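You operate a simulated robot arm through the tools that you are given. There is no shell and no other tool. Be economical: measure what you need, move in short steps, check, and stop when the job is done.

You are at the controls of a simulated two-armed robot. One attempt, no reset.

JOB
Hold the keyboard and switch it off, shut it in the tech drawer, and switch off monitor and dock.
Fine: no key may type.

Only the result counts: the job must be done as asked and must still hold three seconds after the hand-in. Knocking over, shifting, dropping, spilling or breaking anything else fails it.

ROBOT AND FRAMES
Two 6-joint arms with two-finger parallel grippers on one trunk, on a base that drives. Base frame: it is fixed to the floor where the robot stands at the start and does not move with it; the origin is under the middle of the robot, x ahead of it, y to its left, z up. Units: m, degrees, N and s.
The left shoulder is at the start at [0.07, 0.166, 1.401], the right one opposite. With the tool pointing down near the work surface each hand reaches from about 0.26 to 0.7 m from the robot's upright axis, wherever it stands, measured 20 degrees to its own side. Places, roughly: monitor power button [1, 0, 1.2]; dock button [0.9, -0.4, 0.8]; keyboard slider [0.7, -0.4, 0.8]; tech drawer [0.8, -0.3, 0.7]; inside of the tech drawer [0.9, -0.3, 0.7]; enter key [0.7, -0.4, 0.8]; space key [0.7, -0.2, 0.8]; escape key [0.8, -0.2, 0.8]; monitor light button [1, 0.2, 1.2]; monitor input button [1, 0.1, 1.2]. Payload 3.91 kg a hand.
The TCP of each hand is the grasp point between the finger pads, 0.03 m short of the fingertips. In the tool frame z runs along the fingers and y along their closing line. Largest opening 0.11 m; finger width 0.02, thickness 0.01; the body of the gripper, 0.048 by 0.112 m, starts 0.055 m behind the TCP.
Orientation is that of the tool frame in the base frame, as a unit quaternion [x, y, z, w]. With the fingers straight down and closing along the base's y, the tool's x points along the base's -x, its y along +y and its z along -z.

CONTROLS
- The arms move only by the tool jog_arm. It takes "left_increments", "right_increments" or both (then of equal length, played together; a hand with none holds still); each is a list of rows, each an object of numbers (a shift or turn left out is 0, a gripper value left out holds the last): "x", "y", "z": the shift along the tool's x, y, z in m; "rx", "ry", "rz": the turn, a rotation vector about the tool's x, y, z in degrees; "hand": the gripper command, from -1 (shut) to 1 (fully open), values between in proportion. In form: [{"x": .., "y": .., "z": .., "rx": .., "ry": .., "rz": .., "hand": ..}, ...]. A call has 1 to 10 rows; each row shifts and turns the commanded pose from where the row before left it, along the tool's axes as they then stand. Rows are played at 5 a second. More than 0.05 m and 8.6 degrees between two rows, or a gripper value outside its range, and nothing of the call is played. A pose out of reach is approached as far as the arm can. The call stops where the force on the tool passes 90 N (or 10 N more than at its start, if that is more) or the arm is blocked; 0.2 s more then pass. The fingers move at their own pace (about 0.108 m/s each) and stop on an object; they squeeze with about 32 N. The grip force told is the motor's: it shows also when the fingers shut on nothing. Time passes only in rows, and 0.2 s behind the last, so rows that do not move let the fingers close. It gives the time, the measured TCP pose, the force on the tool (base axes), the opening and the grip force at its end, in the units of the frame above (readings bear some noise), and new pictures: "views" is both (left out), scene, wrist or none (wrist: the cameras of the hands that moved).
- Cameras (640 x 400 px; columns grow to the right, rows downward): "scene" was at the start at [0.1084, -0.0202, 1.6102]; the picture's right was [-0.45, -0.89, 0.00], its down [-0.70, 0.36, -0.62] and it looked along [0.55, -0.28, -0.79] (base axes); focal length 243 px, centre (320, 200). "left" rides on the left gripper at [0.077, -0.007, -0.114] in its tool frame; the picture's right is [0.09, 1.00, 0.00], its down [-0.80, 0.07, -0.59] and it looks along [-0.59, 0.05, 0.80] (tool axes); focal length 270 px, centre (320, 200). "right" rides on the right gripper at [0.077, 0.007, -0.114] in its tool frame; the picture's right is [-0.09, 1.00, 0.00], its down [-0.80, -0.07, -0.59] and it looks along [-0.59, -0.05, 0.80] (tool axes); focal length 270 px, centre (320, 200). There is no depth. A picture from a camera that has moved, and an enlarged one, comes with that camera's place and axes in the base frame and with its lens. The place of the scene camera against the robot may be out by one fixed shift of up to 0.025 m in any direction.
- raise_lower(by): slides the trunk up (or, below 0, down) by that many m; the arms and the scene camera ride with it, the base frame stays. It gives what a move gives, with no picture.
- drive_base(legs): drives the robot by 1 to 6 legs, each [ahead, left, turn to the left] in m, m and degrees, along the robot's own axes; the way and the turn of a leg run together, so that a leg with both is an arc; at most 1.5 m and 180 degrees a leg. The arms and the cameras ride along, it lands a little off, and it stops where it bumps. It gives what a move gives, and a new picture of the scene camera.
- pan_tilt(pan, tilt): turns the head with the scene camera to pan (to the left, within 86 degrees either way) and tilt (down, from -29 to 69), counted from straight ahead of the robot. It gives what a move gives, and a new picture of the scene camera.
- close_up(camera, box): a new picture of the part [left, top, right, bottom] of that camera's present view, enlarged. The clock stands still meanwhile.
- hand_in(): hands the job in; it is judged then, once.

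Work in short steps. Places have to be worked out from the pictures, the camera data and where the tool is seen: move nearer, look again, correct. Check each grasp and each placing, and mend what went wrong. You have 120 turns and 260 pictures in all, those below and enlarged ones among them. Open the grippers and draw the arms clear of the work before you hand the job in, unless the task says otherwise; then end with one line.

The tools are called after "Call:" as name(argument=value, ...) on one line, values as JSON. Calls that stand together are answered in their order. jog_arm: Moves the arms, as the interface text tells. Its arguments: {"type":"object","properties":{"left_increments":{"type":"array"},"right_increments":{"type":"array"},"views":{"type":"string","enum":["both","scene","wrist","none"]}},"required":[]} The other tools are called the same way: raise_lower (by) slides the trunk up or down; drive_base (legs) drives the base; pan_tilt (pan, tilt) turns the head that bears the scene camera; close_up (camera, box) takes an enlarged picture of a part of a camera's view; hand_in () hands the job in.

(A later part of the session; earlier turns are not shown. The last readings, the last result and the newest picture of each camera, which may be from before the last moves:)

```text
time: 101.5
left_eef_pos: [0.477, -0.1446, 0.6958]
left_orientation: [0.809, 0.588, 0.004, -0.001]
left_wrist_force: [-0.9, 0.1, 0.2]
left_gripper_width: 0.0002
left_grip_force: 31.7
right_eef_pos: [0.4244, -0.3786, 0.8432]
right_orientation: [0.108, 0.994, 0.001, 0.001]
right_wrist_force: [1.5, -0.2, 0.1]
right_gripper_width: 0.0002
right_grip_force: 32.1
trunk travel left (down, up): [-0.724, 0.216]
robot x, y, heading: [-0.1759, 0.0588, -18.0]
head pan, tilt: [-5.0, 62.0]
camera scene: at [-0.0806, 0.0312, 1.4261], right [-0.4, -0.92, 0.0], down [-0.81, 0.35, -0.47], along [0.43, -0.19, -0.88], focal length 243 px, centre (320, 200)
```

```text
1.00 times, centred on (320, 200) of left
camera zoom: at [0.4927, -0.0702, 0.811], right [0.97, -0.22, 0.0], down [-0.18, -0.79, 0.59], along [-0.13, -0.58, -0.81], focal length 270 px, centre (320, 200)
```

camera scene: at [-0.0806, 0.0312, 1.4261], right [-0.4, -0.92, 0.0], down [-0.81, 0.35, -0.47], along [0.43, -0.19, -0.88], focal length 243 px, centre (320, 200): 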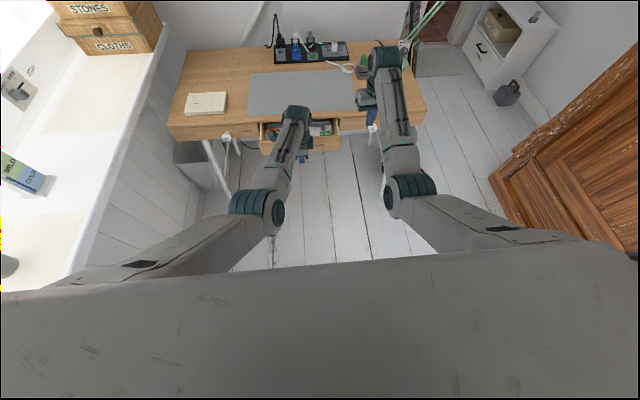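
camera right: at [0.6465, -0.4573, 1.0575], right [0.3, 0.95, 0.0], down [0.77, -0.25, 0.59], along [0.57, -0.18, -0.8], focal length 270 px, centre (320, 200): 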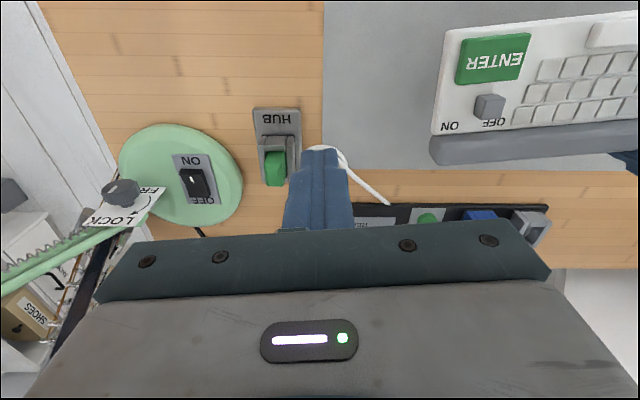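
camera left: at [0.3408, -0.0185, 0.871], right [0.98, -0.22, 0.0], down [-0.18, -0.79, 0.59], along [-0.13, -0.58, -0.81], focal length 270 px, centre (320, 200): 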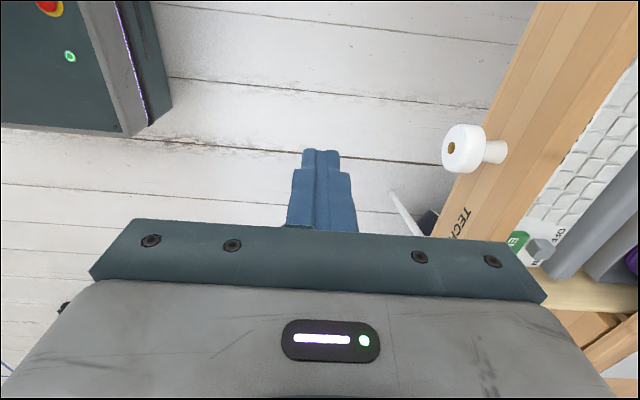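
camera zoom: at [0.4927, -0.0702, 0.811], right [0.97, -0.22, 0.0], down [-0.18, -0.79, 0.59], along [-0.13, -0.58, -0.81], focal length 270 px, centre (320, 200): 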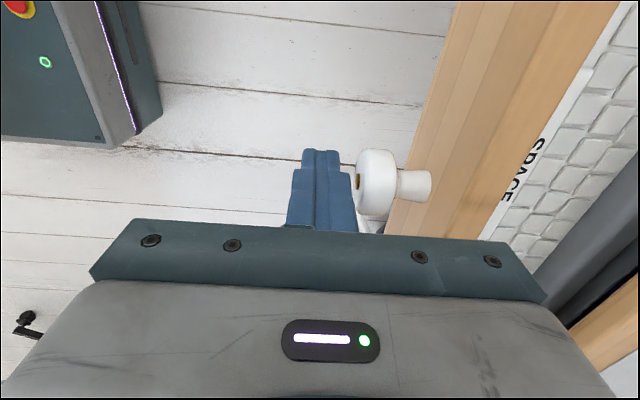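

The drawer is moving in (knob contact good). I drive on 0.09 m.

Call:
drive_base(legs=[[0.09, 0.0, -0.3]])

Call:
close_up(camera="left", box=[0, 0, 640, 400])

```text
time: 102.6
left_eef_pos: [0.5606, -0.1751, 0.6972]
left_orientation: [0.81, 0.586, 0.002, 0.0]
left_wrist_force: [0.5, 0.2, 0.0]
left_gripper_width: 0.0
left_grip_force: 31.9
right_eef_pos: [0.5072, -0.4096, 0.8446]
right_orientation: [0.11, 0.994, 0.001, 0.0]
right_wrist_force: [0.4, 0.3, -0.1]
right_gripper_width: 0.0
right_grip_force: 32.6
trunk travel left (down, up): [-0.724, 0.216]
robot x, y, heading: [-0.092, 0.0285, -18.4]
head pan, tilt: [-5.0, 62.0]
camera scene: at [0.0042, 0.0023, 1.426], right [-0.4, -0.92, 0.0], down [-0.81, 0.35, -0.47], along [0.43, -0.19, -0.88], focal length 243 px, centre (320, 200)
```

scene: 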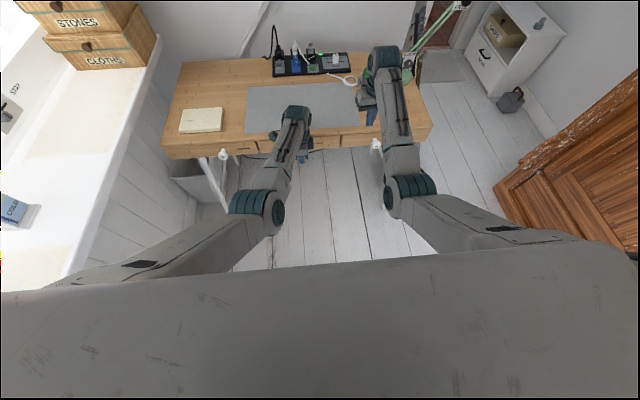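

```text
1.00 times, centred on (320, 200) of left
camera zoom: at [0.5768, -0.1015, 0.8107], right [0.97, -0.23, 0.0], down [-0.19, -0.79, 0.59], along [-0.13, -0.57, -0.81], focal length 270 px, centre (320, 200)
```

zoom: 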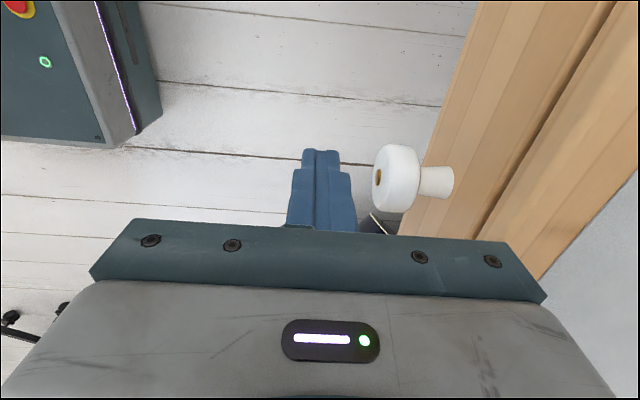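

The drawer is nearly shut. I push the last bit with the arm in small steps.

Call:
jog_arm(left_increments=[{"y": 0.01}, {"y": 0.01}, {"y": 0.01}, {}], views="wrist")

```text
time: 103.6
left_eef_pos: [0.5778, -0.1808, 0.6964]
left_orientation: [0.81, 0.587, 0.0, -0.006]
left_wrist_force: [-60.9, 26.2, 4.0]
left_gripper_width: 0.0
left_grip_force: 32.5
right_eef_pos: [0.5017, -0.4069, 0.848]
right_orientation: [0.11, 0.994, -0.001, 0.005]
right_wrist_force: [0.5, -0.5, -0.3]
right_gripper_width: 0.0001
right_grip_force: 32.1
trunk travel left (down, up): [-0.724, 0.216]
robot x, y, heading: [-0.0906, 0.0268, -18.7]
head pan, tilt: [-5.0, 62.0]
camera left: at [0.5954, -0.1074, 0.8104], right [0.97, -0.23, -0.01], down [-0.18, -0.79, 0.59], along [-0.14, -0.57, -0.81], focal length 270 px, centre (320, 200)
```

left: 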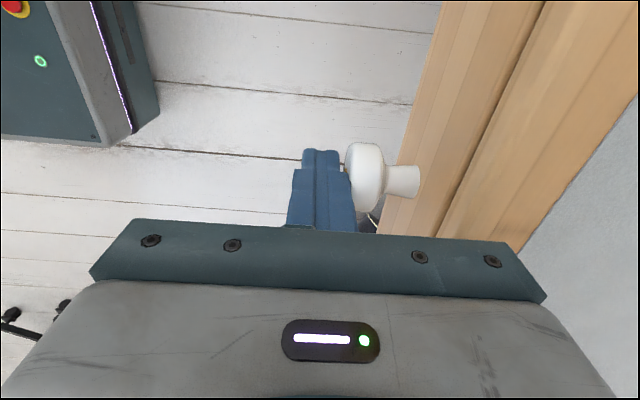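

The drawer hits its stop (66 N), at the predicted closed position. I back off, raise the hand and trunk, and check flushness with the neighbours.

Call:
jog_arm(left_increments=[{"y": -0.02}, {"y": -0.03}, {"z": -0.04}, {"z": -0.04}], views="none")

Call:
raise_lower(by=0.1)

Call:
close_up(camera="scene", box=[150, 40, 450, 240])

```text
time: 104.6
left_eef_pos: [0.5589, -0.1477, 0.7771]
left_orientation: [0.803, 0.596, 0.021, -0.004]
left_wrist_force: [-0.2, 0.7, 0.2]
left_gripper_width: 0.0
left_grip_force: 31.6
right_eef_pos: [0.5091, -0.4087, 0.8416]
right_orientation: [0.11, 0.994, 0.001, 0.0]
right_wrist_force: [-0.4, -0.1, 0.2]
right_gripper_width: 0.0002
right_grip_force: 32.5
trunk travel left (down, up): [-0.724, 0.216]
robot x, y, heading: [-0.093, 0.0272, -18.4]
head pan, tilt: [-5.0, 62.0]
```

```text
time: 105.9
left_eef_pos: [0.5583, -0.1473, 0.8743]
left_orientation: [0.802, 0.597, 0.019, -0.005]
left_wrist_force: [-0.1, 0.1, -0.3]
left_gripper_width: 0.0002
left_grip_force: 31.8
right_eef_pos: [0.5088, -0.4101, 0.9418]
right_orientation: [0.109, 0.994, 0.001, 0.0]
right_wrist_force: [0.8, 0.5, 0.6]
right_gripper_width: 0.0001
right_grip_force: 32.1
trunk travel left (down, up): [-0.824, 0.116]
robot x, y, heading: [-0.0954, 0.0251, -18.9]
head pan, tilt: [-5.0, 62.0]
```

```text
2.00 times, centred on (300, 140) of scene
camera zoom: at [0.005, 0.0019, 1.5258], right [-0.4, -0.92, 0.0], down [-0.81, 0.35, -0.47], along [0.43, -0.19, -0.88], focal length 486 px, centre (360, 320)
```

zoom: 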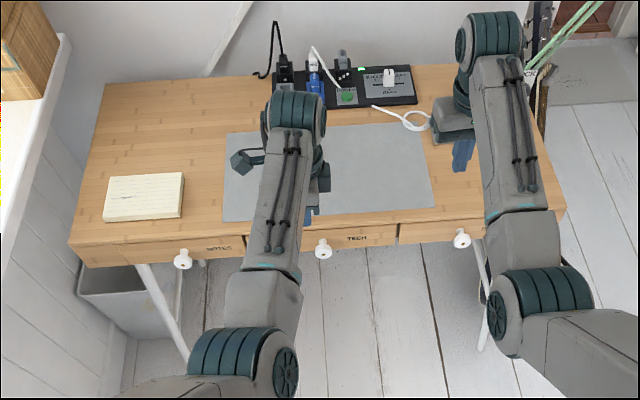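

The TECH drawer is flush with its neighbours. Next the dock: I turn the left tool back to face forward and raise it; the right hand retracts a little for safety near the lamp.

Call:
jog_arm(left_increments=[{"rz": -8.5}, {"rz": -8.5}, {"rz": -8.5}, {"rz": -8.5}, {"rz": -8.5}, {"rz": -8.5}, {"rz": -8.5}, {"rz": -8.5}, {"rz": -8.5}, {"rz": -8.5}], right_increments=[{"x": 0.02}, {"x": 0.02}, {"x": 0.02}, {"x": 0.02}, {}, {}, {}, {}, {}, {}], views="none")

```text
time: 108.1
left_eef_pos: [0.559, -0.1461, 0.8743]
left_orientation: [0.188, 0.982, 0.019, 0.008]
left_wrist_force: [-0.6, 0.5, 0.5]
left_gripper_width: 0.0
left_grip_force: 31.6
right_eef_pos: [0.4337, -0.3928, 0.9344]
right_orientation: [0.109, 0.994, 0.002, 0.002]
right_wrist_force: [-0.6, -0.3, -0.4]
right_gripper_width: 0.0
right_grip_force: 32.2
right hand out of reach, approached as far as the arm can: row 4
trunk travel left (down, up): [-0.824, 0.116]
robot x, y, heading: [-0.0912, 0.0331, -18.6]
head pan, tilt: [-5.0, 62.0]
```

I level the left tool and drive in 0.24 m, then lower the trunk slightly while keeping hands high to look at the dock.

Call:
jog_arm(left_increments=[{"rx": 2.3, "ry": 0.5, "rz": -3.0}, {"z": -0.03}], views="none")

Call:
drive_base(legs=[[0.24, 0.0, 0.0]])

Call:
close_up(camera="left", box=[0, 0, 640, 400])

```text
time: 108.7
left_eef_pos: [0.5521, -0.1459, 0.8978]
left_orientation: [0.163, 0.987, -0.001, -0.006]
left_wrist_force: [0.1, -0.8, 0.8]
left_gripper_width: 0.0
left_grip_force: 32.5
right_eef_pos: [0.4337, -0.3929, 0.9351]
right_orientation: [0.11, 0.994, 0.0, 0.002]
right_wrist_force: [0.7, 0.1, -0.6]
right_gripper_width: 0.0
right_grip_force: 32.0
trunk travel left (down, up): [-0.824, 0.116]
robot x, y, heading: [-0.092, 0.03, -18.7]
head pan, tilt: [-5.0, 62.0]
```

```text
time: 110.5
left_eef_pos: [0.7795, -0.2214, 0.904]
left_orientation: [0.162, 0.987, -0.002, -0.001]
left_wrist_force: [-0.2, -0.3, -0.5]
left_gripper_width: 0.0
left_grip_force: 31.7
right_eef_pos: [0.6613, -0.4654, 0.9344]
right_orientation: [0.107, 0.994, 0.001, 0.002]
right_wrist_force: [0.4, 0.3, 0.2]
right_gripper_width: 0.0
right_grip_force: 31.6
trunk travel left (down, up): [-0.824, 0.116]
robot x, y, heading: [0.1313, -0.0445, -18.2]
head pan, tilt: [-5.0, 62.0]
camera scene: at [0.2288, -0.072, 1.5261], right [-0.4, -0.92, 0.0], down [-0.81, 0.35, -0.47], along [0.43, -0.19, -0.88], focal length 243 px, centre (320, 200)
```

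scene: 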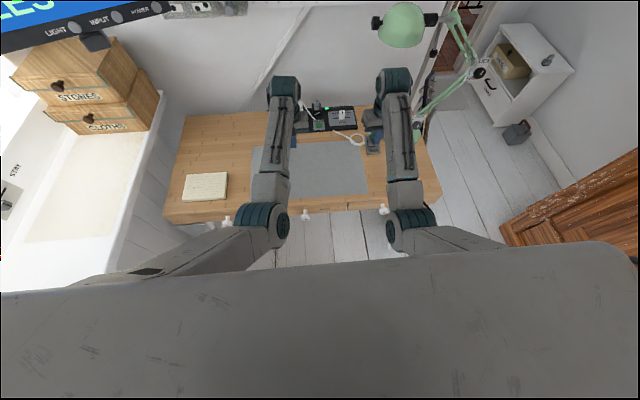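

```text
1.00 times, centred on (320, 200) of left
camera zoom: at [0.7046, -0.2022, 1.0176], right [0.24, 0.97, -0.01], down [0.78, -0.19, 0.59], along [0.57, -0.14, -0.81], focal length 270 px, centre (320, 200)
```

zoom: 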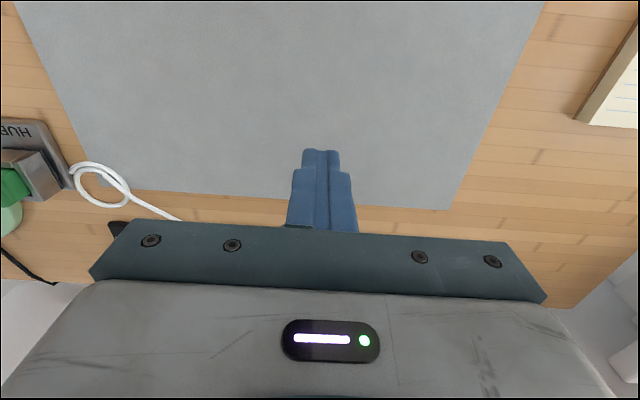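

I tilt the left tool 40° forward (keeps the palm off the plugs and extends reach) and move toward the dock at safe height.

Call:
jog_arm(left_increments=[{"ry": -8, "y": -0.02}, {"ry": -8, "y": -0.02}, {"ry": -8, "y": -0.02}, {"ry": -8, "y": -0.02}, {"ry": -8}, {"x": -0.03, "z": 0.02}, {"x": -0.03, "z": 0.02}], views="both")

```text
time: 112.1
left_eef_pos: [0.8928, -0.2654, 0.8845]
left_orientation: [0.149, 0.929, -0.053, 0.336]
left_wrist_force: [-0.2, 0.1, -0.5]
left_gripper_width: 0.0001
left_grip_force: 31.9
left hand out of reach, approached as far as the arm can: row 2, 3, 4, 5
right_eef_pos: [0.6617, -0.464, 0.9341]
right_orientation: [0.107, 0.994, 0.002, 0.001]
right_wrist_force: [0.4, -0.4, -0.2]
right_gripper_width: 0.0
right_grip_force: 31.9
trunk travel left (down, up): [-0.824, 0.116]
robot x, y, heading: [0.1305, -0.0405, -18.4]
head pan, tilt: [-5.0, 62.0]
camera scene: at [0.2309, -0.074, 1.5258], right [-0.4, -0.92, 0.0], down [-0.81, 0.35, -0.47], along [0.43, -0.18, -0.88], focal length 243 px, centre (320, 200)
camera left: at [0.7641, -0.2299, 0.923], right [0.25, 0.97, -0.05], down [0.25, -0.01, 0.97], along [0.94, -0.26, -0.24], focal length 270 px, centre (320, 200)
```

scene: 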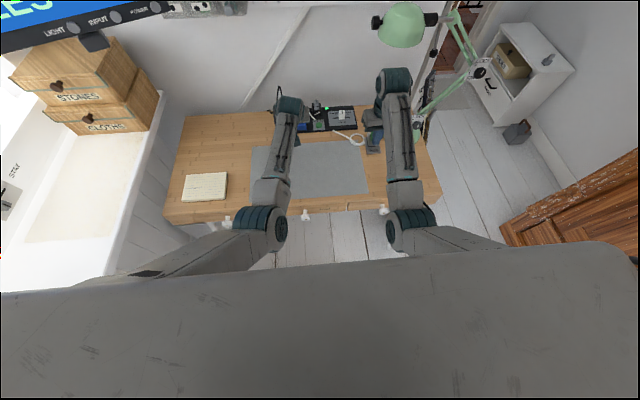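
left: 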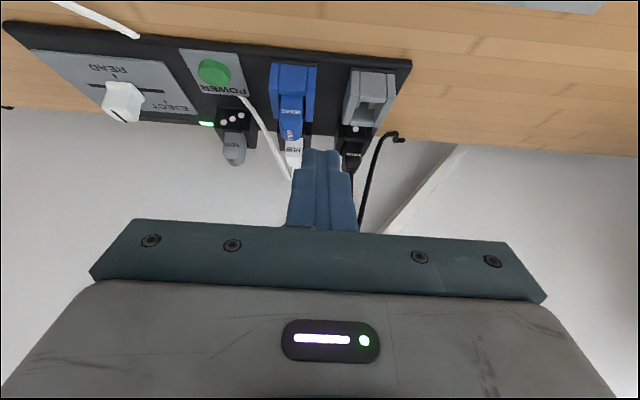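

The dock's POWER button triangulates to about [0.938, -0.383, 0.762]. I slide the base 0.09 m right so the left hand lines up, keeping the right hand clear of the lamp.

Call:
jog_arm(right_increments=[{"y": 0.03}, {"y": 0.03}], views="none")

Call:
drive_base(legs=[[0.02, -0.09, 0.0]])

Call:
close_up(camera="left", box=[0, 0, 640, 400])

```text
time: 112.7
left_eef_pos: [0.893, -0.264, 0.888]
left_orientation: [0.149, 0.928, -0.054, 0.337]
left_wrist_force: [0.0, -0.1, 0.0]
left_gripper_width: 0.0001
left_grip_force: 31.5
right_eef_pos: [0.6751, -0.4037, 0.9349]
right_orientation: [0.108, 0.994, 0.001, 0.002]
right_wrist_force: [0.0, 0.2, -0.3]
right_gripper_width: 0.0
right_grip_force: 32.6
trunk travel left (down, up): [-0.824, 0.116]
robot x, y, heading: [0.1287, -0.0452, -18.3]
head pan, tilt: [-5.0, 62.0]
```

```text
time: 113.8
left_eef_pos: [0.8849, -0.3559, 0.8887]
left_orientation: [0.15, 0.928, -0.055, 0.336]
left_wrist_force: [-0.1, 0.2, -0.6]
left_gripper_width: 0.0001
left_grip_force: 31.6
right_eef_pos: [0.6667, -0.495, 0.9356]
right_orientation: [0.107, 0.994, 0.001, 0.002]
right_wrist_force: [0.7, -0.1, 0.2]
right_gripper_width: 0.0
right_grip_force: 32.1
trunk travel left (down, up): [-0.824, 0.116]
robot x, y, heading: [0.1266, -0.1362, -18.2]
head pan, tilt: [-5.0, 62.0]
camera scene: at [0.2212, -0.1624, 1.526], right [-0.39, -0.92, 0.0], down [-0.81, 0.35, -0.47], along [0.43, -0.19, -0.88], focal length 243 px, centre (320, 200)
```

scene: 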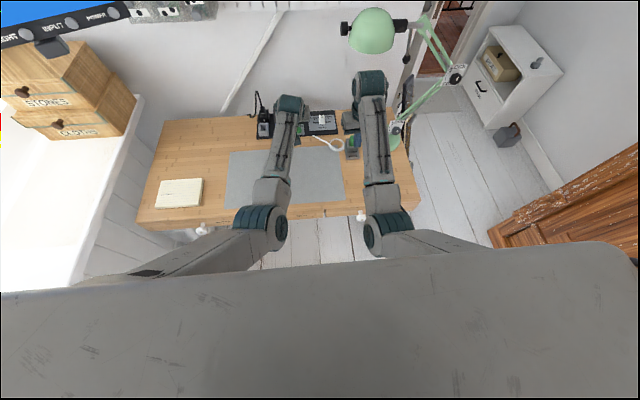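

```text
1.00 times, centred on (320, 200) of left
camera zoom: at [0.7559, -0.3209, 0.9269], right [0.25, 0.97, -0.06], down [0.24, -0.01, 0.97], along [0.94, -0.26, -0.24], focal length 270 px, centre (320, 200)
```

zoom: 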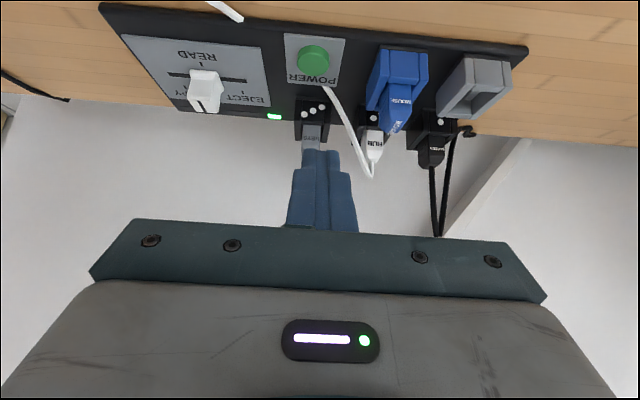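

The button is almost straight ahead of the fingertip. I move over it and descend to a hover about 2 cm above.

Call:
jog_arm(left_increments=[{"x": -0.0307, "z": 0.0251, "y": -0.0086}, {"x": 0.0158, "z": 0.0194}, {"x": 0.0158, "z": 0.0194}, {"x": 0.0095, "z": 0.0116}, {}], views="wrist")

Call:
close_up(camera="scene", box=[220, 80, 380, 180])

```text
time: 115.0
left_eef_pos: [0.92, -0.3792, 0.8236]
left_orientation: [0.149, 0.928, -0.054, 0.337]
left_wrist_force: [0.0, 0.0, -0.5]
left_gripper_width: 0.0002
left_grip_force: 32.2
right_eef_pos: [0.6669, -0.4952, 0.9346]
right_orientation: [0.106, 0.994, 0.001, 0.001]
right_wrist_force: [0.6, 0.7, -0.6]
right_gripper_width: 0.0
right_grip_force: 32.7
trunk travel left (down, up): [-0.824, 0.116]
robot x, y, heading: [0.1212, -0.1368, -18.3]
head pan, tilt: [-5.0, 62.0]
camera left: at [0.7918, -0.3437, 0.8619], right [0.25, 0.97, -0.06], down [0.24, -0.01, 0.97], along [0.94, -0.26, -0.24], focal length 270 px, centre (320, 200)
```

left: 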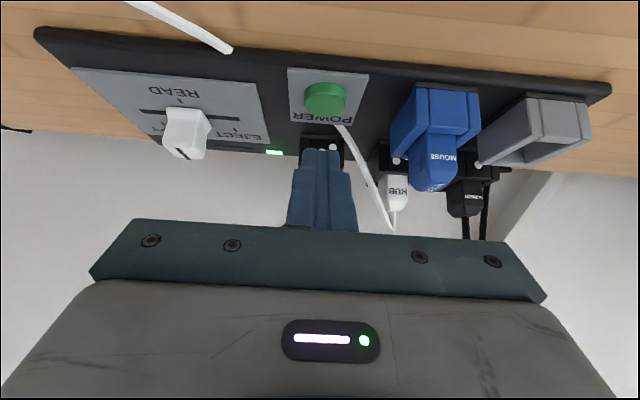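

```text
4.00 times, centred on (300, 130) of scene
camera zoom: at [0.2206, -0.1641, 1.5259], right [-0.4, -0.92, 0.0], down [-0.81, 0.35, -0.47], along [0.43, -0.19, -0.88], focal length 971 px, centre (400, 480)
```

zoom: 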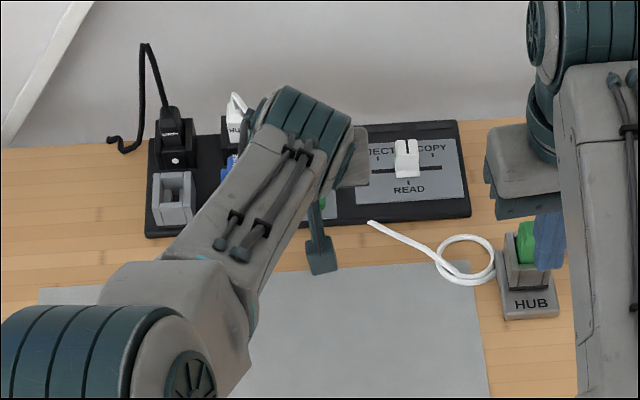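

The fingertip is above the button. I press straight down in small steps.

Call:
jog_arm(left_increments=[{"x": 0.0095, "z": 0.0116}, {"x": 0.0095, "z": 0.0116}, {"x": 0.0032, "z": 0.0039}], views="wrist")

```text
time: 115.8
left_eef_pos: [0.9139, -0.3756, 0.8019]
left_orientation: [0.15, 0.928, -0.055, 0.337]
left_wrist_force: [-0.6, 0.3, -0.6]
left_gripper_width: 0.0
left_grip_force: 32.5
left hand out of reach, approached as far as the arm can: row 2
right_eef_pos: [0.6671, -0.4968, 0.9339]
right_orientation: [0.107, 0.994, 0.001, 0.002]
right_wrist_force: [0.8, 0.3, -0.7]
right_gripper_width: 0.0
right_grip_force: 32.1
trunk travel left (down, up): [-0.824, 0.116]
robot x, y, heading: [0.1232, -0.1349, -18.1]
head pan, tilt: [-5.0, 62.0]
camera left: at [0.7851, -0.3398, 0.8387], right [0.25, 0.97, -0.06], down [0.24, -0.01, 0.97], along [0.94, -0.26, -0.24], focal length 270 px, centre (320, 200)
```

left: 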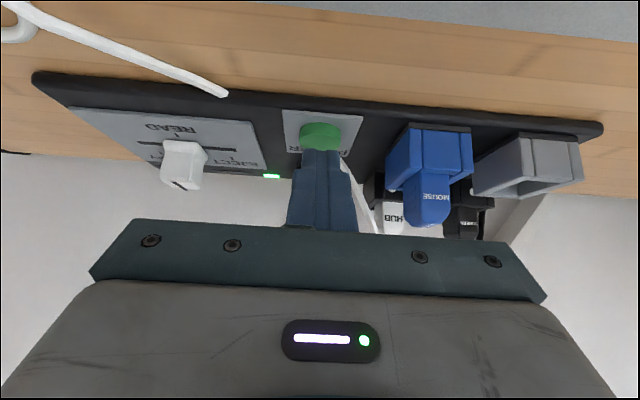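

At the edge of reach; I raise the right hand slightly and lower the trunk 0.03 with the left hand first lifted the same amount, then press again.

Call:
jog_arm(left_increments=[{"x": -0.0158, "z": -0.0194}, {"x": -0.0063, "z": -0.0077}], right_increments=[{"z": -0.025}, {"z": -0.025}], views="none")

Call:
raise_lower(by=-0.05)

Call:
close_up(camera="left", box=[0, 0, 640, 400])

```text
time: 116.4
left_eef_pos: [0.9144, -0.3749, 0.8355]
left_orientation: [0.15, 0.928, -0.054, 0.337]
left_wrist_force: [-0.8, 0.2, -0.4]
left_gripper_width: 0.0
left_grip_force: 32.1
right_eef_pos: [0.69, -0.4987, 0.9537]
right_orientation: [0.108, 0.994, 0.0, 0.003]
right_wrist_force: [0.3, -0.4, 0.2]
right_gripper_width: 0.0001
right_grip_force: 31.9
right hand out of reach, approached as far as the arm can: row 1, 2
trunk travel left (down, up): [-0.824, 0.116]
robot x, y, heading: [0.1226, -0.139, -18.1]
head pan, tilt: [-5.0, 62.0]
```

```text
time: 117.3
left_eef_pos: [0.9155, -0.3764, 0.7869]
left_orientation: [0.151, 0.927, -0.055, 0.338]
left_wrist_force: [-0.6, 0.5, 0.1]
left_gripper_width: 0.0
left_grip_force: 32.7
right_eef_pos: [0.6888, -0.4973, 0.9045]
right_orientation: [0.107, 0.994, 0.0, 0.003]
right_wrist_force: [-0.2, 0.1, 0.7]
right_gripper_width: 0.0
right_grip_force: 32.5
trunk travel left (down, up): [-0.774, 0.166]
robot x, y, heading: [0.1217, -0.1359, -18.4]
head pan, tilt: [-5.0, 62.0]
```

```text
1.00 times, centred on (320, 200) of left
camera zoom: at [0.7859, -0.3402, 0.8243], right [0.25, 0.97, -0.06], down [0.24, -0.01, 0.97], along [0.94, -0.26, -0.24], focal length 270 px, centre (320, 200)
```

zoom: 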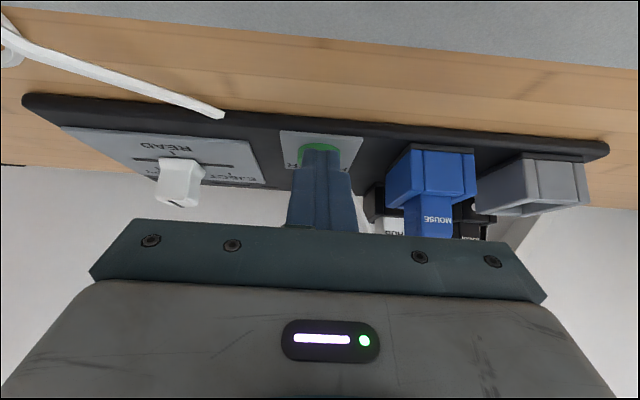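

The fingertip has reached the button, and I no longer see the green LED. I zoom in to check.

Call:
close_up(camera="left", box=[200, 110, 400, 235])

Call:
pan_tilt(pan=25, tilt=25)

```text
3.20 times, centred on (300, 172) of left
camera zoom: at [0.7859, -0.3402, 0.8243], right [0.25, 0.97, -0.06], down [0.24, -0.01, 0.97], along [0.94, -0.26, -0.24], focal length 865 px, centre (384, 288)
```

zoom: 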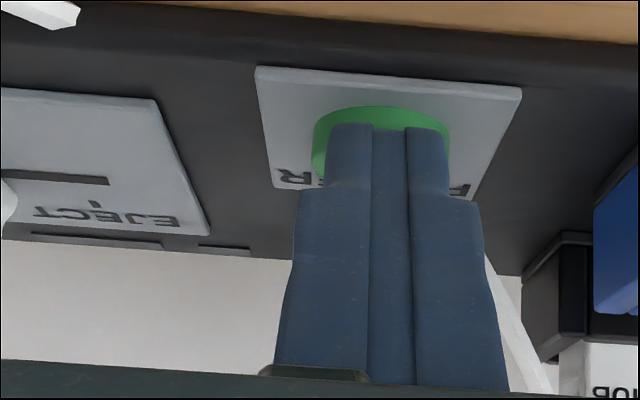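

```text
time: 118.3
left_eef_pos: [0.9144, -0.3757, 0.7855]
left_orientation: [0.149, 0.928, -0.054, 0.338]
left_wrist_force: [0.2, -0.2, 0.2]
left_gripper_width: 0.0
left_grip_force: 32.2
right_eef_pos: [0.6888, -0.4977, 0.9024]
right_orientation: [0.107, 0.994, 0.001, 0.003]
right_wrist_force: [-0.1, 0.3, -0.1]
right_gripper_width: 0.0
right_grip_force: 32.2
trunk travel left (down, up): [-0.774, 0.166]
robot x, y, heading: [0.1214, -0.1325, -18.3]
head pan, tilt: [25.0, 25.0]
camera scene: at [0.2536, -0.1281, 1.5282], right [0.12, -0.99, 0.0], down [-0.42, -0.05, -0.91], along [0.9, 0.11, -0.42], focal length 243 px, centre (320, 200)
```

scene: 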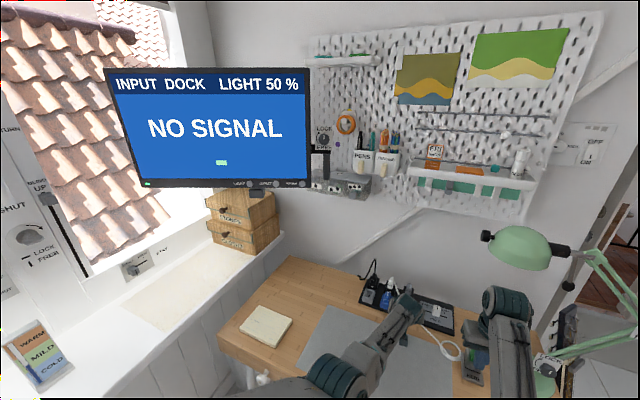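

"NO SIGNAL": the dock is off and its LED is dark. I lift the left hand straight up and clear.

Call:
jog_arm(left_increments=[{"x": -0.0158, "z": -0.0194}, {"x": -0.0158, "z": -0.0194}, {"x": -0.0158, "z": -0.0194}, {"x": -0.0158, "z": -0.0194}, {"x": 0.03, "z": -0.02}], views="wrist")

Call:
close_up(camera="scene", box=[100, 60, 320, 200])

```text
time: 119.5
left_eef_pos: [0.8917, -0.3516, 0.8961]
left_orientation: [0.148, 0.924, -0.048, 0.349]
left_wrist_force: [-0.4, 0.3, 0.7]
left_gripper_width: 0.0
left_grip_force: 31.8
right_eef_pos: [0.6883, -0.4973, 0.9049]
right_orientation: [0.108, 0.994, 0.001, 0.004]
right_wrist_force: [-0.1, -0.5, 0.8]
right_gripper_width: 0.0
right_grip_force: 31.8
trunk travel left (down, up): [-0.774, 0.166]
robot x, y, heading: [0.1232, -0.1372, -18.3]
head pan, tilt: [25.0, 25.0]
camera left: at [0.7626, -0.3176, 0.9313], right [0.24, 0.97, -0.04], down [0.22, -0.01, 0.98], along [0.95, -0.24, -0.21], focal length 270 px, centre (320, 200)
```

left: 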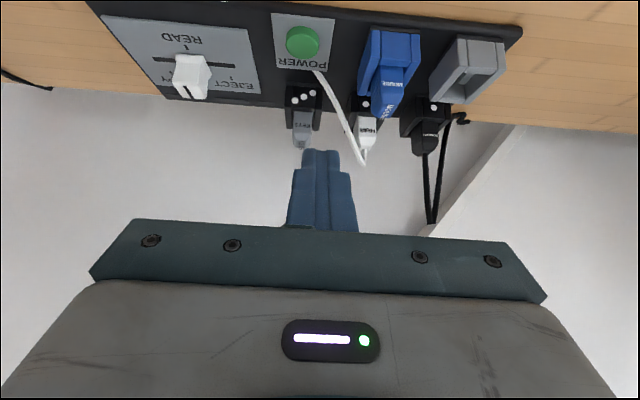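

```text
2.86 times, centred on (210, 130) of scene
camera zoom: at [0.2518, -0.1269, 1.5285], right [0.12, -0.99, 0.0], down [-0.42, -0.05, -0.91], along [0.9, 0.11, -0.42], focal length 694 px, centre (634, 400)
```

zoom: 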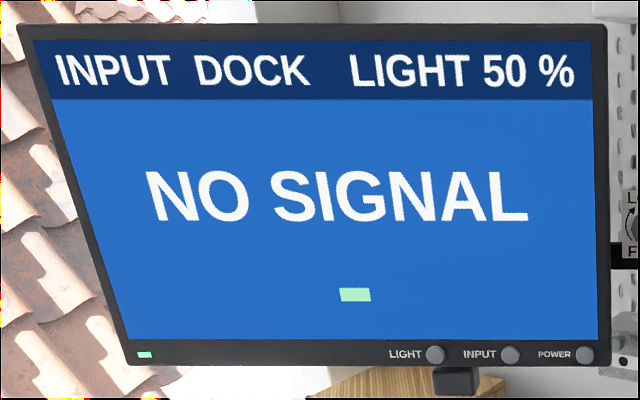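

The dock LED is off. The monitor's POWER button triangulates to about [0.97, 0.015, 1.25], facing roughly -x. I back off, square the base to heading 0, and look.

Call:
drive_base(legs=[[-0.2, 0.0, 0.0], [0.0, 0.0, 18.3]])

Call:
raise_lower(by=0.15)

Call:
pan_tilt(pan=0, tilt=20)

```text
time: 122.2
left_eef_pos: [0.7272, -0.0364, 0.8847]
left_orientation: [-0.001, 0.938, 0.01, 0.345]
left_wrist_force: [0.4, 1.4, 0.6]
left_gripper_width: 0.0001
left_grip_force: 31.9
right_eef_pos: [0.584, -0.2413, 0.9022]
right_orientation: [-0.05, 0.999, 0.001, 0.002]
right_wrist_force: [-0.9, -0.3, 0.9]
right_gripper_width: 0.0
right_grip_force: 32.4
trunk travel left (down, up): [-0.774, 0.166]
robot x, y, heading: [-0.066, -0.0752, -0.0]
head pan, tilt: [25.0, 25.0]
camera scene: at [0.0579, -0.022, 1.5282], right [0.42, -0.91, 0.0], down [-0.38, -0.18, -0.91], along [0.82, 0.38, -0.42], focal length 243 px, centre (320, 200)
```

scene: 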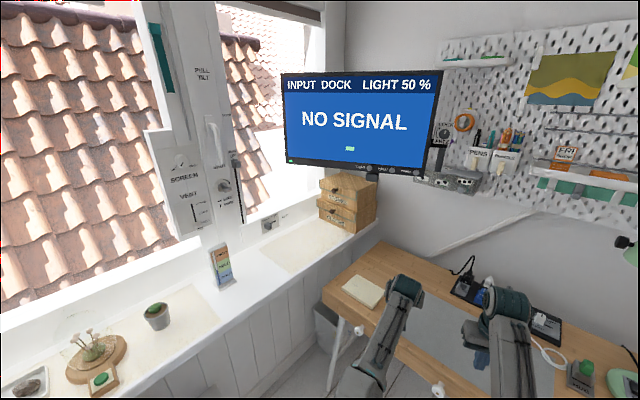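

```text
time: 123.9
left_eef_pos: [0.7273, -0.0335, 1.0359]
left_orientation: [-0.001, 0.938, 0.011, 0.346]
left_wrist_force: [-0.5, 0.1, -0.7]
left_gripper_width: 0.0
left_grip_force: 32.3
right_eef_pos: [0.5817, -0.2413, 1.0526]
right_orientation: [-0.051, 0.999, 0.001, 0.003]
right_wrist_force: [0.5, -0.4, 0.0]
right_gripper_width: 0.0002
right_grip_force: 32.2
trunk travel left (down, up): [-0.924, 0.016]
robot x, y, heading: [-0.0674, -0.0735, -0.5]
head pan, tilt: [25.0, 25.0]
```

```text
time: 124.8
left_eef_pos: [0.7261, -0.0335, 1.0352]
left_orientation: [-0.001, 0.939, 0.011, 0.344]
left_wrist_force: [0.9, 0.1, 0.6]
left_gripper_width: 0.0
left_grip_force: 31.5
right_eef_pos: [0.5829, -0.2419, 1.0529]
right_orientation: [-0.05, 0.999, 0.001, 0.002]
right_wrist_force: [-0.6, -0.8, 1.5]
right_gripper_width: 0.0
right_grip_force: 32.5
trunk travel left (down, up): [-0.924, 0.016]
robot x, y, heading: [-0.0667, -0.0762, -0.2]
head pan, tilt: [0.0, 20.0]
camera scene: at [0.0669, -0.0603, 1.6863], right [0.0, -1.0, 0.0], down [-0.34, 0.0, -0.94], along [0.94, 0.0, -0.34], focal length 243 px, centre (320, 200)
```

scene: 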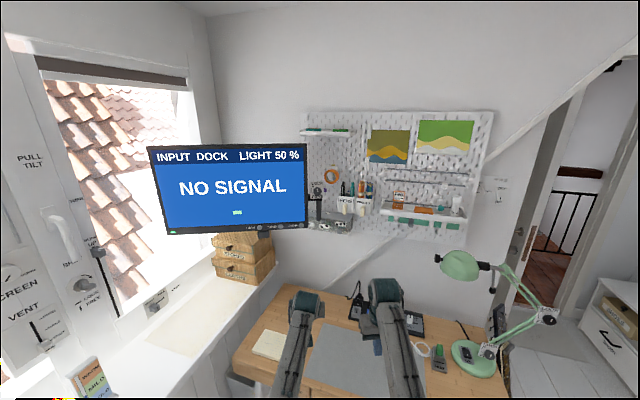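

I zoom in on the monitor's buttons to triangulate from this new viewpoint.

Call:
close_up(camera="scene", box=[220, 200, 330, 260])

```text
5.82 times, centred on (275, 230) of scene
camera zoom: at [0.0669, -0.0603, 1.6863], right [0.0, -1.0, 0.0], down [-0.34, 0.0, -0.94], along [0.94, 0.0, -0.34], focal length 1413 px, centre (582, 26)
```

zoom: 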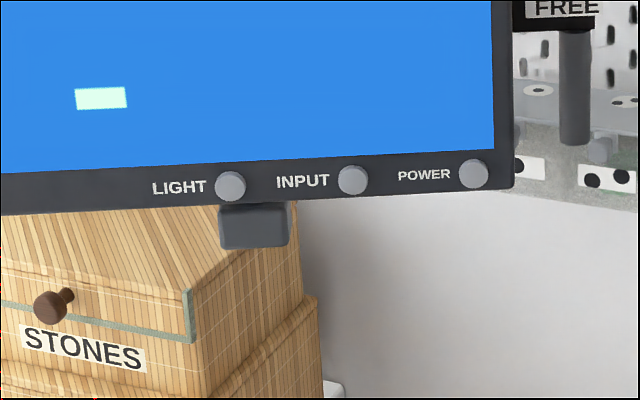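

Button ≈ [0.976, 0.017, 1.245]; the monitor faces nearly -x (6° toward -y). I pitch the left tool horizontal and raise it to button height, well short of the monitor.

Call:
jog_arm(left_increments=[{"ry": -8.2}, {"ry": -8.2}, {"ry": -8.3}, {"ry": -8.3}, {"ry": -8.3}, {"ry": -8.3}, {"x": -0.04, "y": 0.02}, {"x": -0.04, "y": 0.02}, {"x": -0.04}, {"x": -0.04}], views="wrist")

```text
time: 127.0
left_eef_pos: [0.7389, 0.0389, 1.2059]
left_orientation: [0.015, 0.696, 0.044, 0.716]
left_wrist_force: [-0.9, -0.2, 0.5]
left_gripper_width: 0.0
left_grip_force: 32.0
right_eef_pos: [0.5823, -0.241, 1.0513]
right_orientation: [-0.051, 0.999, 0.002, 0.002]
right_wrist_force: [-0.4, -0.1, -0.5]
right_gripper_width: 0.0002
right_grip_force: 32.3
trunk travel left (down, up): [-0.924, 0.016]
robot x, y, heading: [-0.0666, -0.074, 0.0]
head pan, tilt: [0.0, 20.0]
camera left: at [0.6249, 0.0342, 1.1242], right [-0.04, 1.0, -0.01], down [-0.62, -0.02, 0.79], along [0.79, 0.04, 0.62], focal length 270 px, centre (320, 200)
```

left: 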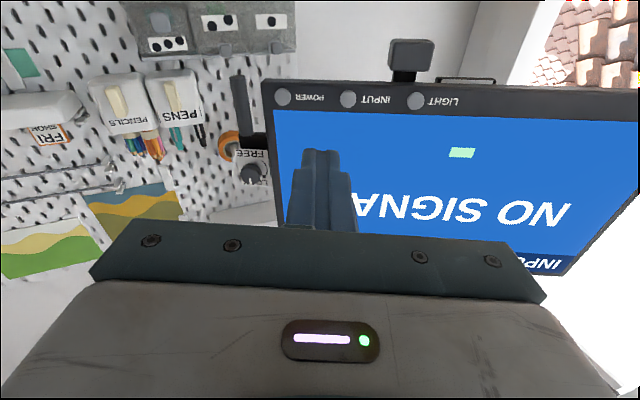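

The POWER button shows clearly in the left camera; it lies about 0.037 right, 0.026 up and 0.2 ahead of the fingertip. I align and move 0.12 forward.

Call:
jog_arm(left_increments=[{"x": -0.0145, "y": -0.0176}, {"x": -0.0145, "y": -0.0176}, {"z": 0.04}, {"z": 0.04}, {"z": 0.03}, {}], views="both")

```text
time: 128.4
left_eef_pos: [0.8431, -0.0245, 1.2229]
left_orientation: [0.004, 0.707, 0.009, 0.707]
left_wrist_force: [-0.5, 0.1, -0.1]
left_gripper_width: 0.0
left_grip_force: 32.2
left hand out of reach, approached as far as the arm can: row 2
right_eef_pos: [0.5816, -0.2409, 1.0533]
right_orientation: [-0.051, 0.999, 0.001, 0.003]
right_wrist_force: [-0.9, 0.3, -0.2]
right_gripper_width: 0.0
right_grip_force: 32.5
trunk travel left (down, up): [-0.924, 0.016]
robot x, y, heading: [-0.0677, -0.0746, 0.0]
head pan, tilt: [0.0, 20.0]
camera scene: at [0.0661, -0.0605, 1.6864], right [0.0, -1.0, 0.0], down [-0.34, 0.0, -0.94], along [0.94, 0.0, -0.34], focal length 243 px, centre (320, 200)
camera left: at [0.7272, -0.0313, 1.1449], right [-0.01, 1.0, -0.07], down [-0.6, 0.05, 0.8], along [0.8, 0.05, 0.59], focal length 270 px, centre (320, 200)
```

scene: 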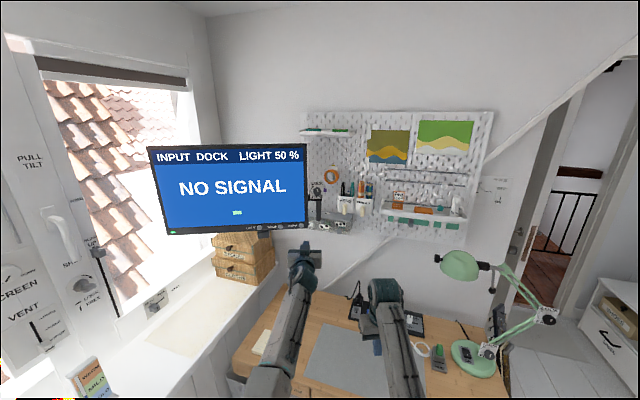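
left: 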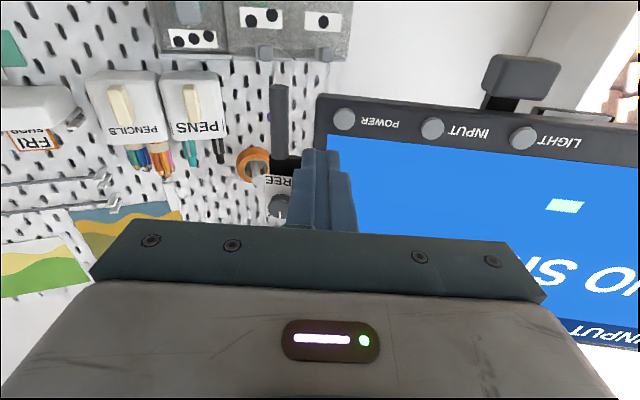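

Re-triangulated from the wrist camera: button at [0.992, 0.001, 1.238]. I correct by +0.0255 left, +0.0145 up and approach to ~2.5 cm.

Call:
jog_arm(left_increments=[{"x": -0.0145, "y": 0.0255}, {"z": 0.04}, {"z": 0.035}, {"z": 0.015}, {}], views="wrist")

Call:
close_up(camera="scene", box=[240, 190, 350, 260])

```text
time: 129.6
left_eef_pos: [0.9199, 0.0018, 1.2352]
left_orientation: [0.003, 0.707, 0.01, 0.707]
left_wrist_force: [0.3, -0.8, 0.2]
left_gripper_width: 0.0001
left_grip_force: 32.0
left hand out of reach, approached as far as the arm can: row 3, 4
right_eef_pos: [0.582, -0.2395, 1.0531]
right_orientation: [-0.051, 0.999, 0.001, 0.003]
right_wrist_force: [0.0, -0.5, 0.5]
right_gripper_width: 0.0
right_grip_force: 32.1
trunk travel left (down, up): [-0.924, 0.016]
robot x, y, heading: [-0.0654, -0.0723, -0.0]
head pan, tilt: [0.0, 20.0]
camera left: at [0.8048, -0.0037, 1.1592], right [-0.01, 1.0, -0.07], down [-0.59, 0.05, 0.8], along [0.8, 0.05, 0.59], focal length 270 px, centre (320, 200)
```

left: 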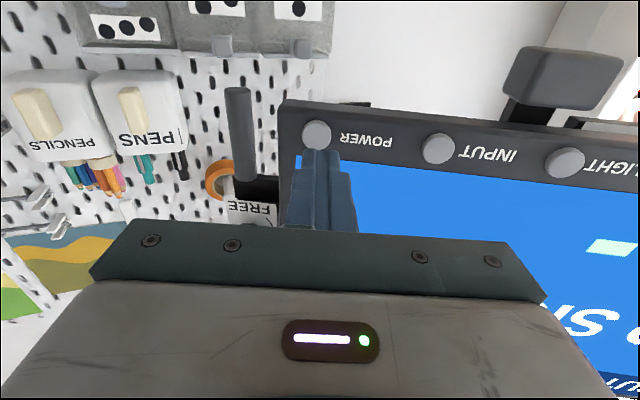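

```text
5.71 times, centred on (295, 225) of scene
camera zoom: at [0.0662, -0.0598, 1.6864], right [0.0, -1.0, 0.0], down [-0.34, 0.0, -0.94], along [0.94, 0.0, -0.34], focal length 1388 px, centre (463, 57)
```

zoom: 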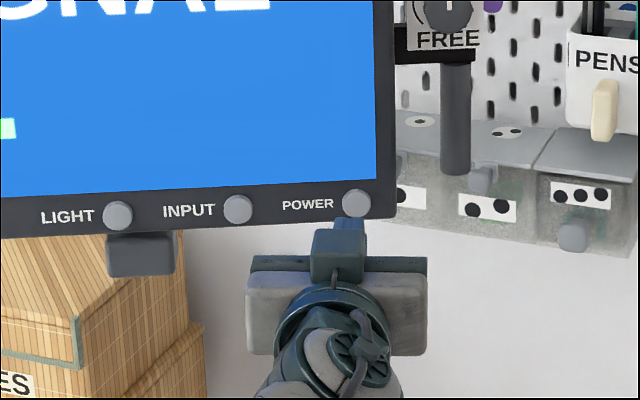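

The fingertip is lined up with POWER (within 2 mm) but the arm is at its reach limit. I retract 0.035, drive 0.06 forward, and recheck.

Call:
jog_arm(left_increments=[{"z": -0.02}, {"z": -0.02}], views="none")

Call:
drive_base(legs=[[0.06, 0.0, 0.0]])

Call:
close_up(camera="left", box=[0, 0, 640, 400])

```text
time: 130.2
left_eef_pos: [0.886, 0.0017, 1.2372]
left_orientation: [0.004, 0.706, 0.008, 0.708]
left_wrist_force: [0.2, 0.1, 0.5]
left_gripper_width: 0.0
left_grip_force: 32.2
left hand out of reach, approached as far as the arm can: row 1
right_eef_pos: [0.5815, -0.2415, 1.0545]
right_orientation: [-0.051, 0.999, 0.001, 0.003]
right_wrist_force: [0.3, -0.2, -0.4]
right_gripper_width: 0.0003
right_grip_force: 32.4
trunk travel left (down, up): [-0.924, 0.016]
robot x, y, heading: [-0.0704, -0.0752, -0.1]
head pan, tilt: [0.0, 20.0]
```

```text
time: 131.2
left_eef_pos: [0.9417, 0.0024, 1.2432]
left_orientation: [0.003, 0.705, 0.01, 0.71]
left_wrist_force: [-0.8, 0.4, -0.3]
left_gripper_width: 0.0001
left_grip_force: 32.1
right_eef_pos: [0.6368, -0.2412, 1.0581]
right_orientation: [-0.051, 0.999, 0.001, 0.006]
right_wrist_force: [-0.3, -0.2, -0.3]
right_gripper_width: 0.0
right_grip_force: 31.6
trunk travel left (down, up): [-0.924, 0.016]
robot x, y, heading: [-0.0087, -0.0692, -0.2]
head pan, tilt: [0.0, 20.0]
camera scene: at [0.1161, -0.0602, 1.6875], right [0.0, -1.0, 0.0], down [-0.34, 0.0, -0.94], along [0.94, 0.0, -0.34], focal length 243 px, centre (320, 200)
```

scene: 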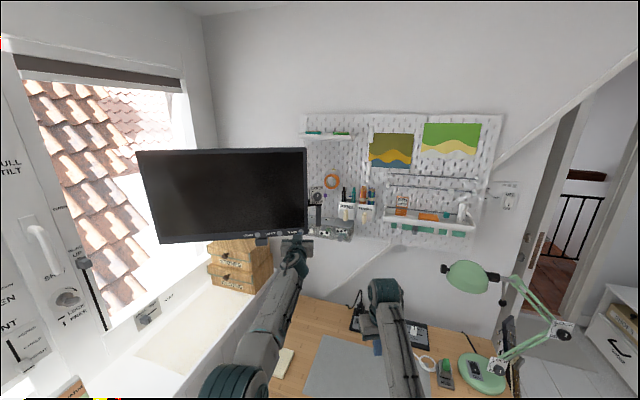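

```text
1.00 times, centred on (320, 200) of left
camera zoom: at [0.8266, -0.0041, 1.164], right [-0.01, 1.0, -0.07], down [-0.6, 0.05, 0.8], along [0.8, 0.05, 0.6], focal length 270 px, centre (320, 200)
```

zoom: 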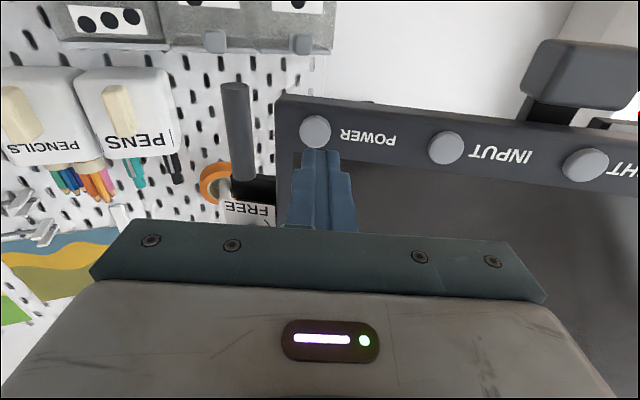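

The screen is now dark: the drive probably overshot enough to press the button. I check the monitor's LED to rule out mere standby.

Call:
close_up(camera="scene", box=[130, 140, 330, 260])

Call:
close_up(camera="left", box=[260, 80, 400, 180])

```text
3.20 times, centred on (230, 200) of scene
camera zoom: at [0.1161, -0.0602, 1.6875], right [0.0, -1.0, 0.0], down [-0.34, 0.0, -0.94], along [0.94, 0.0, -0.34], focal length 777 px, centre (608, 200)
```

zoom: 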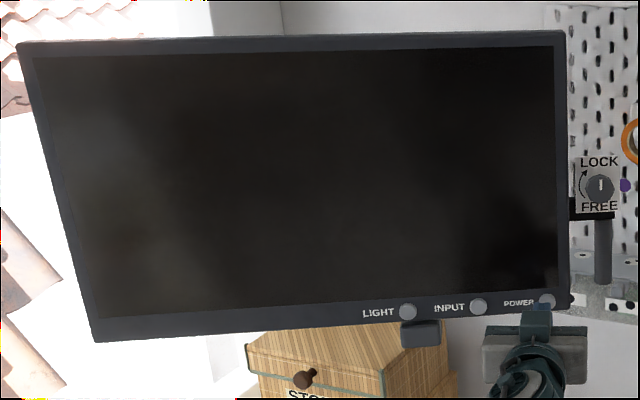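

```text
4.00 times, centred on (330, 130) of left
camera zoom: at [0.8266, -0.0041, 1.164], right [-0.01, 1.0, -0.07], down [-0.6, 0.05, 0.8], along [0.8, 0.05, 0.6], focal length 1081 px, centre (280, 480)
```

zoom: 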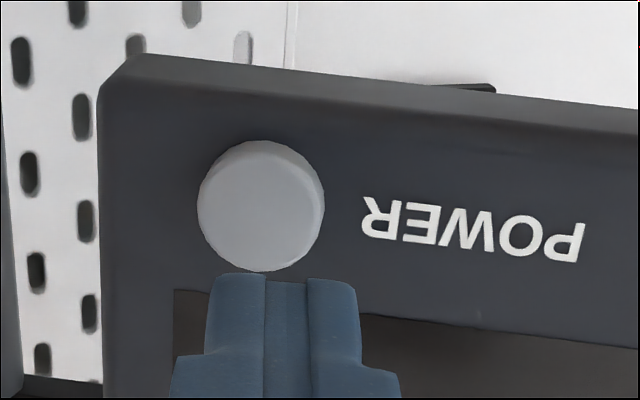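

I zoom tightly on where the monitor's LED was.

Call:
close_up(camera="scene", box=[145, 220, 205, 258])

```text
10.53 times, centred on (175, 239) of scene
camera zoom: at [0.1161, -0.0602, 1.6875], right [0.0, -1.0, 0.0], down [-0.34, 0.0, -0.94], along [0.94, 0.0, -0.34], focal length 2556 px, centre (1846, -210)
```

zoom: 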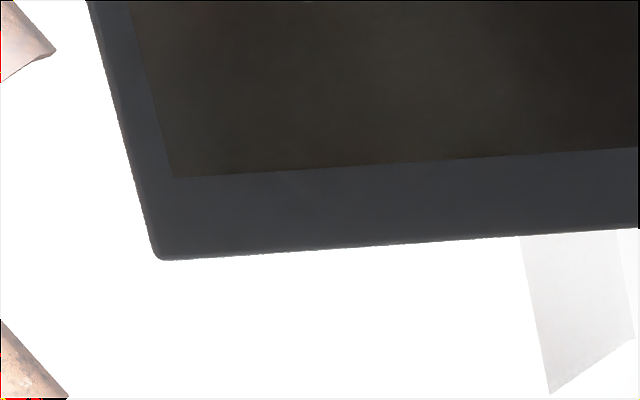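

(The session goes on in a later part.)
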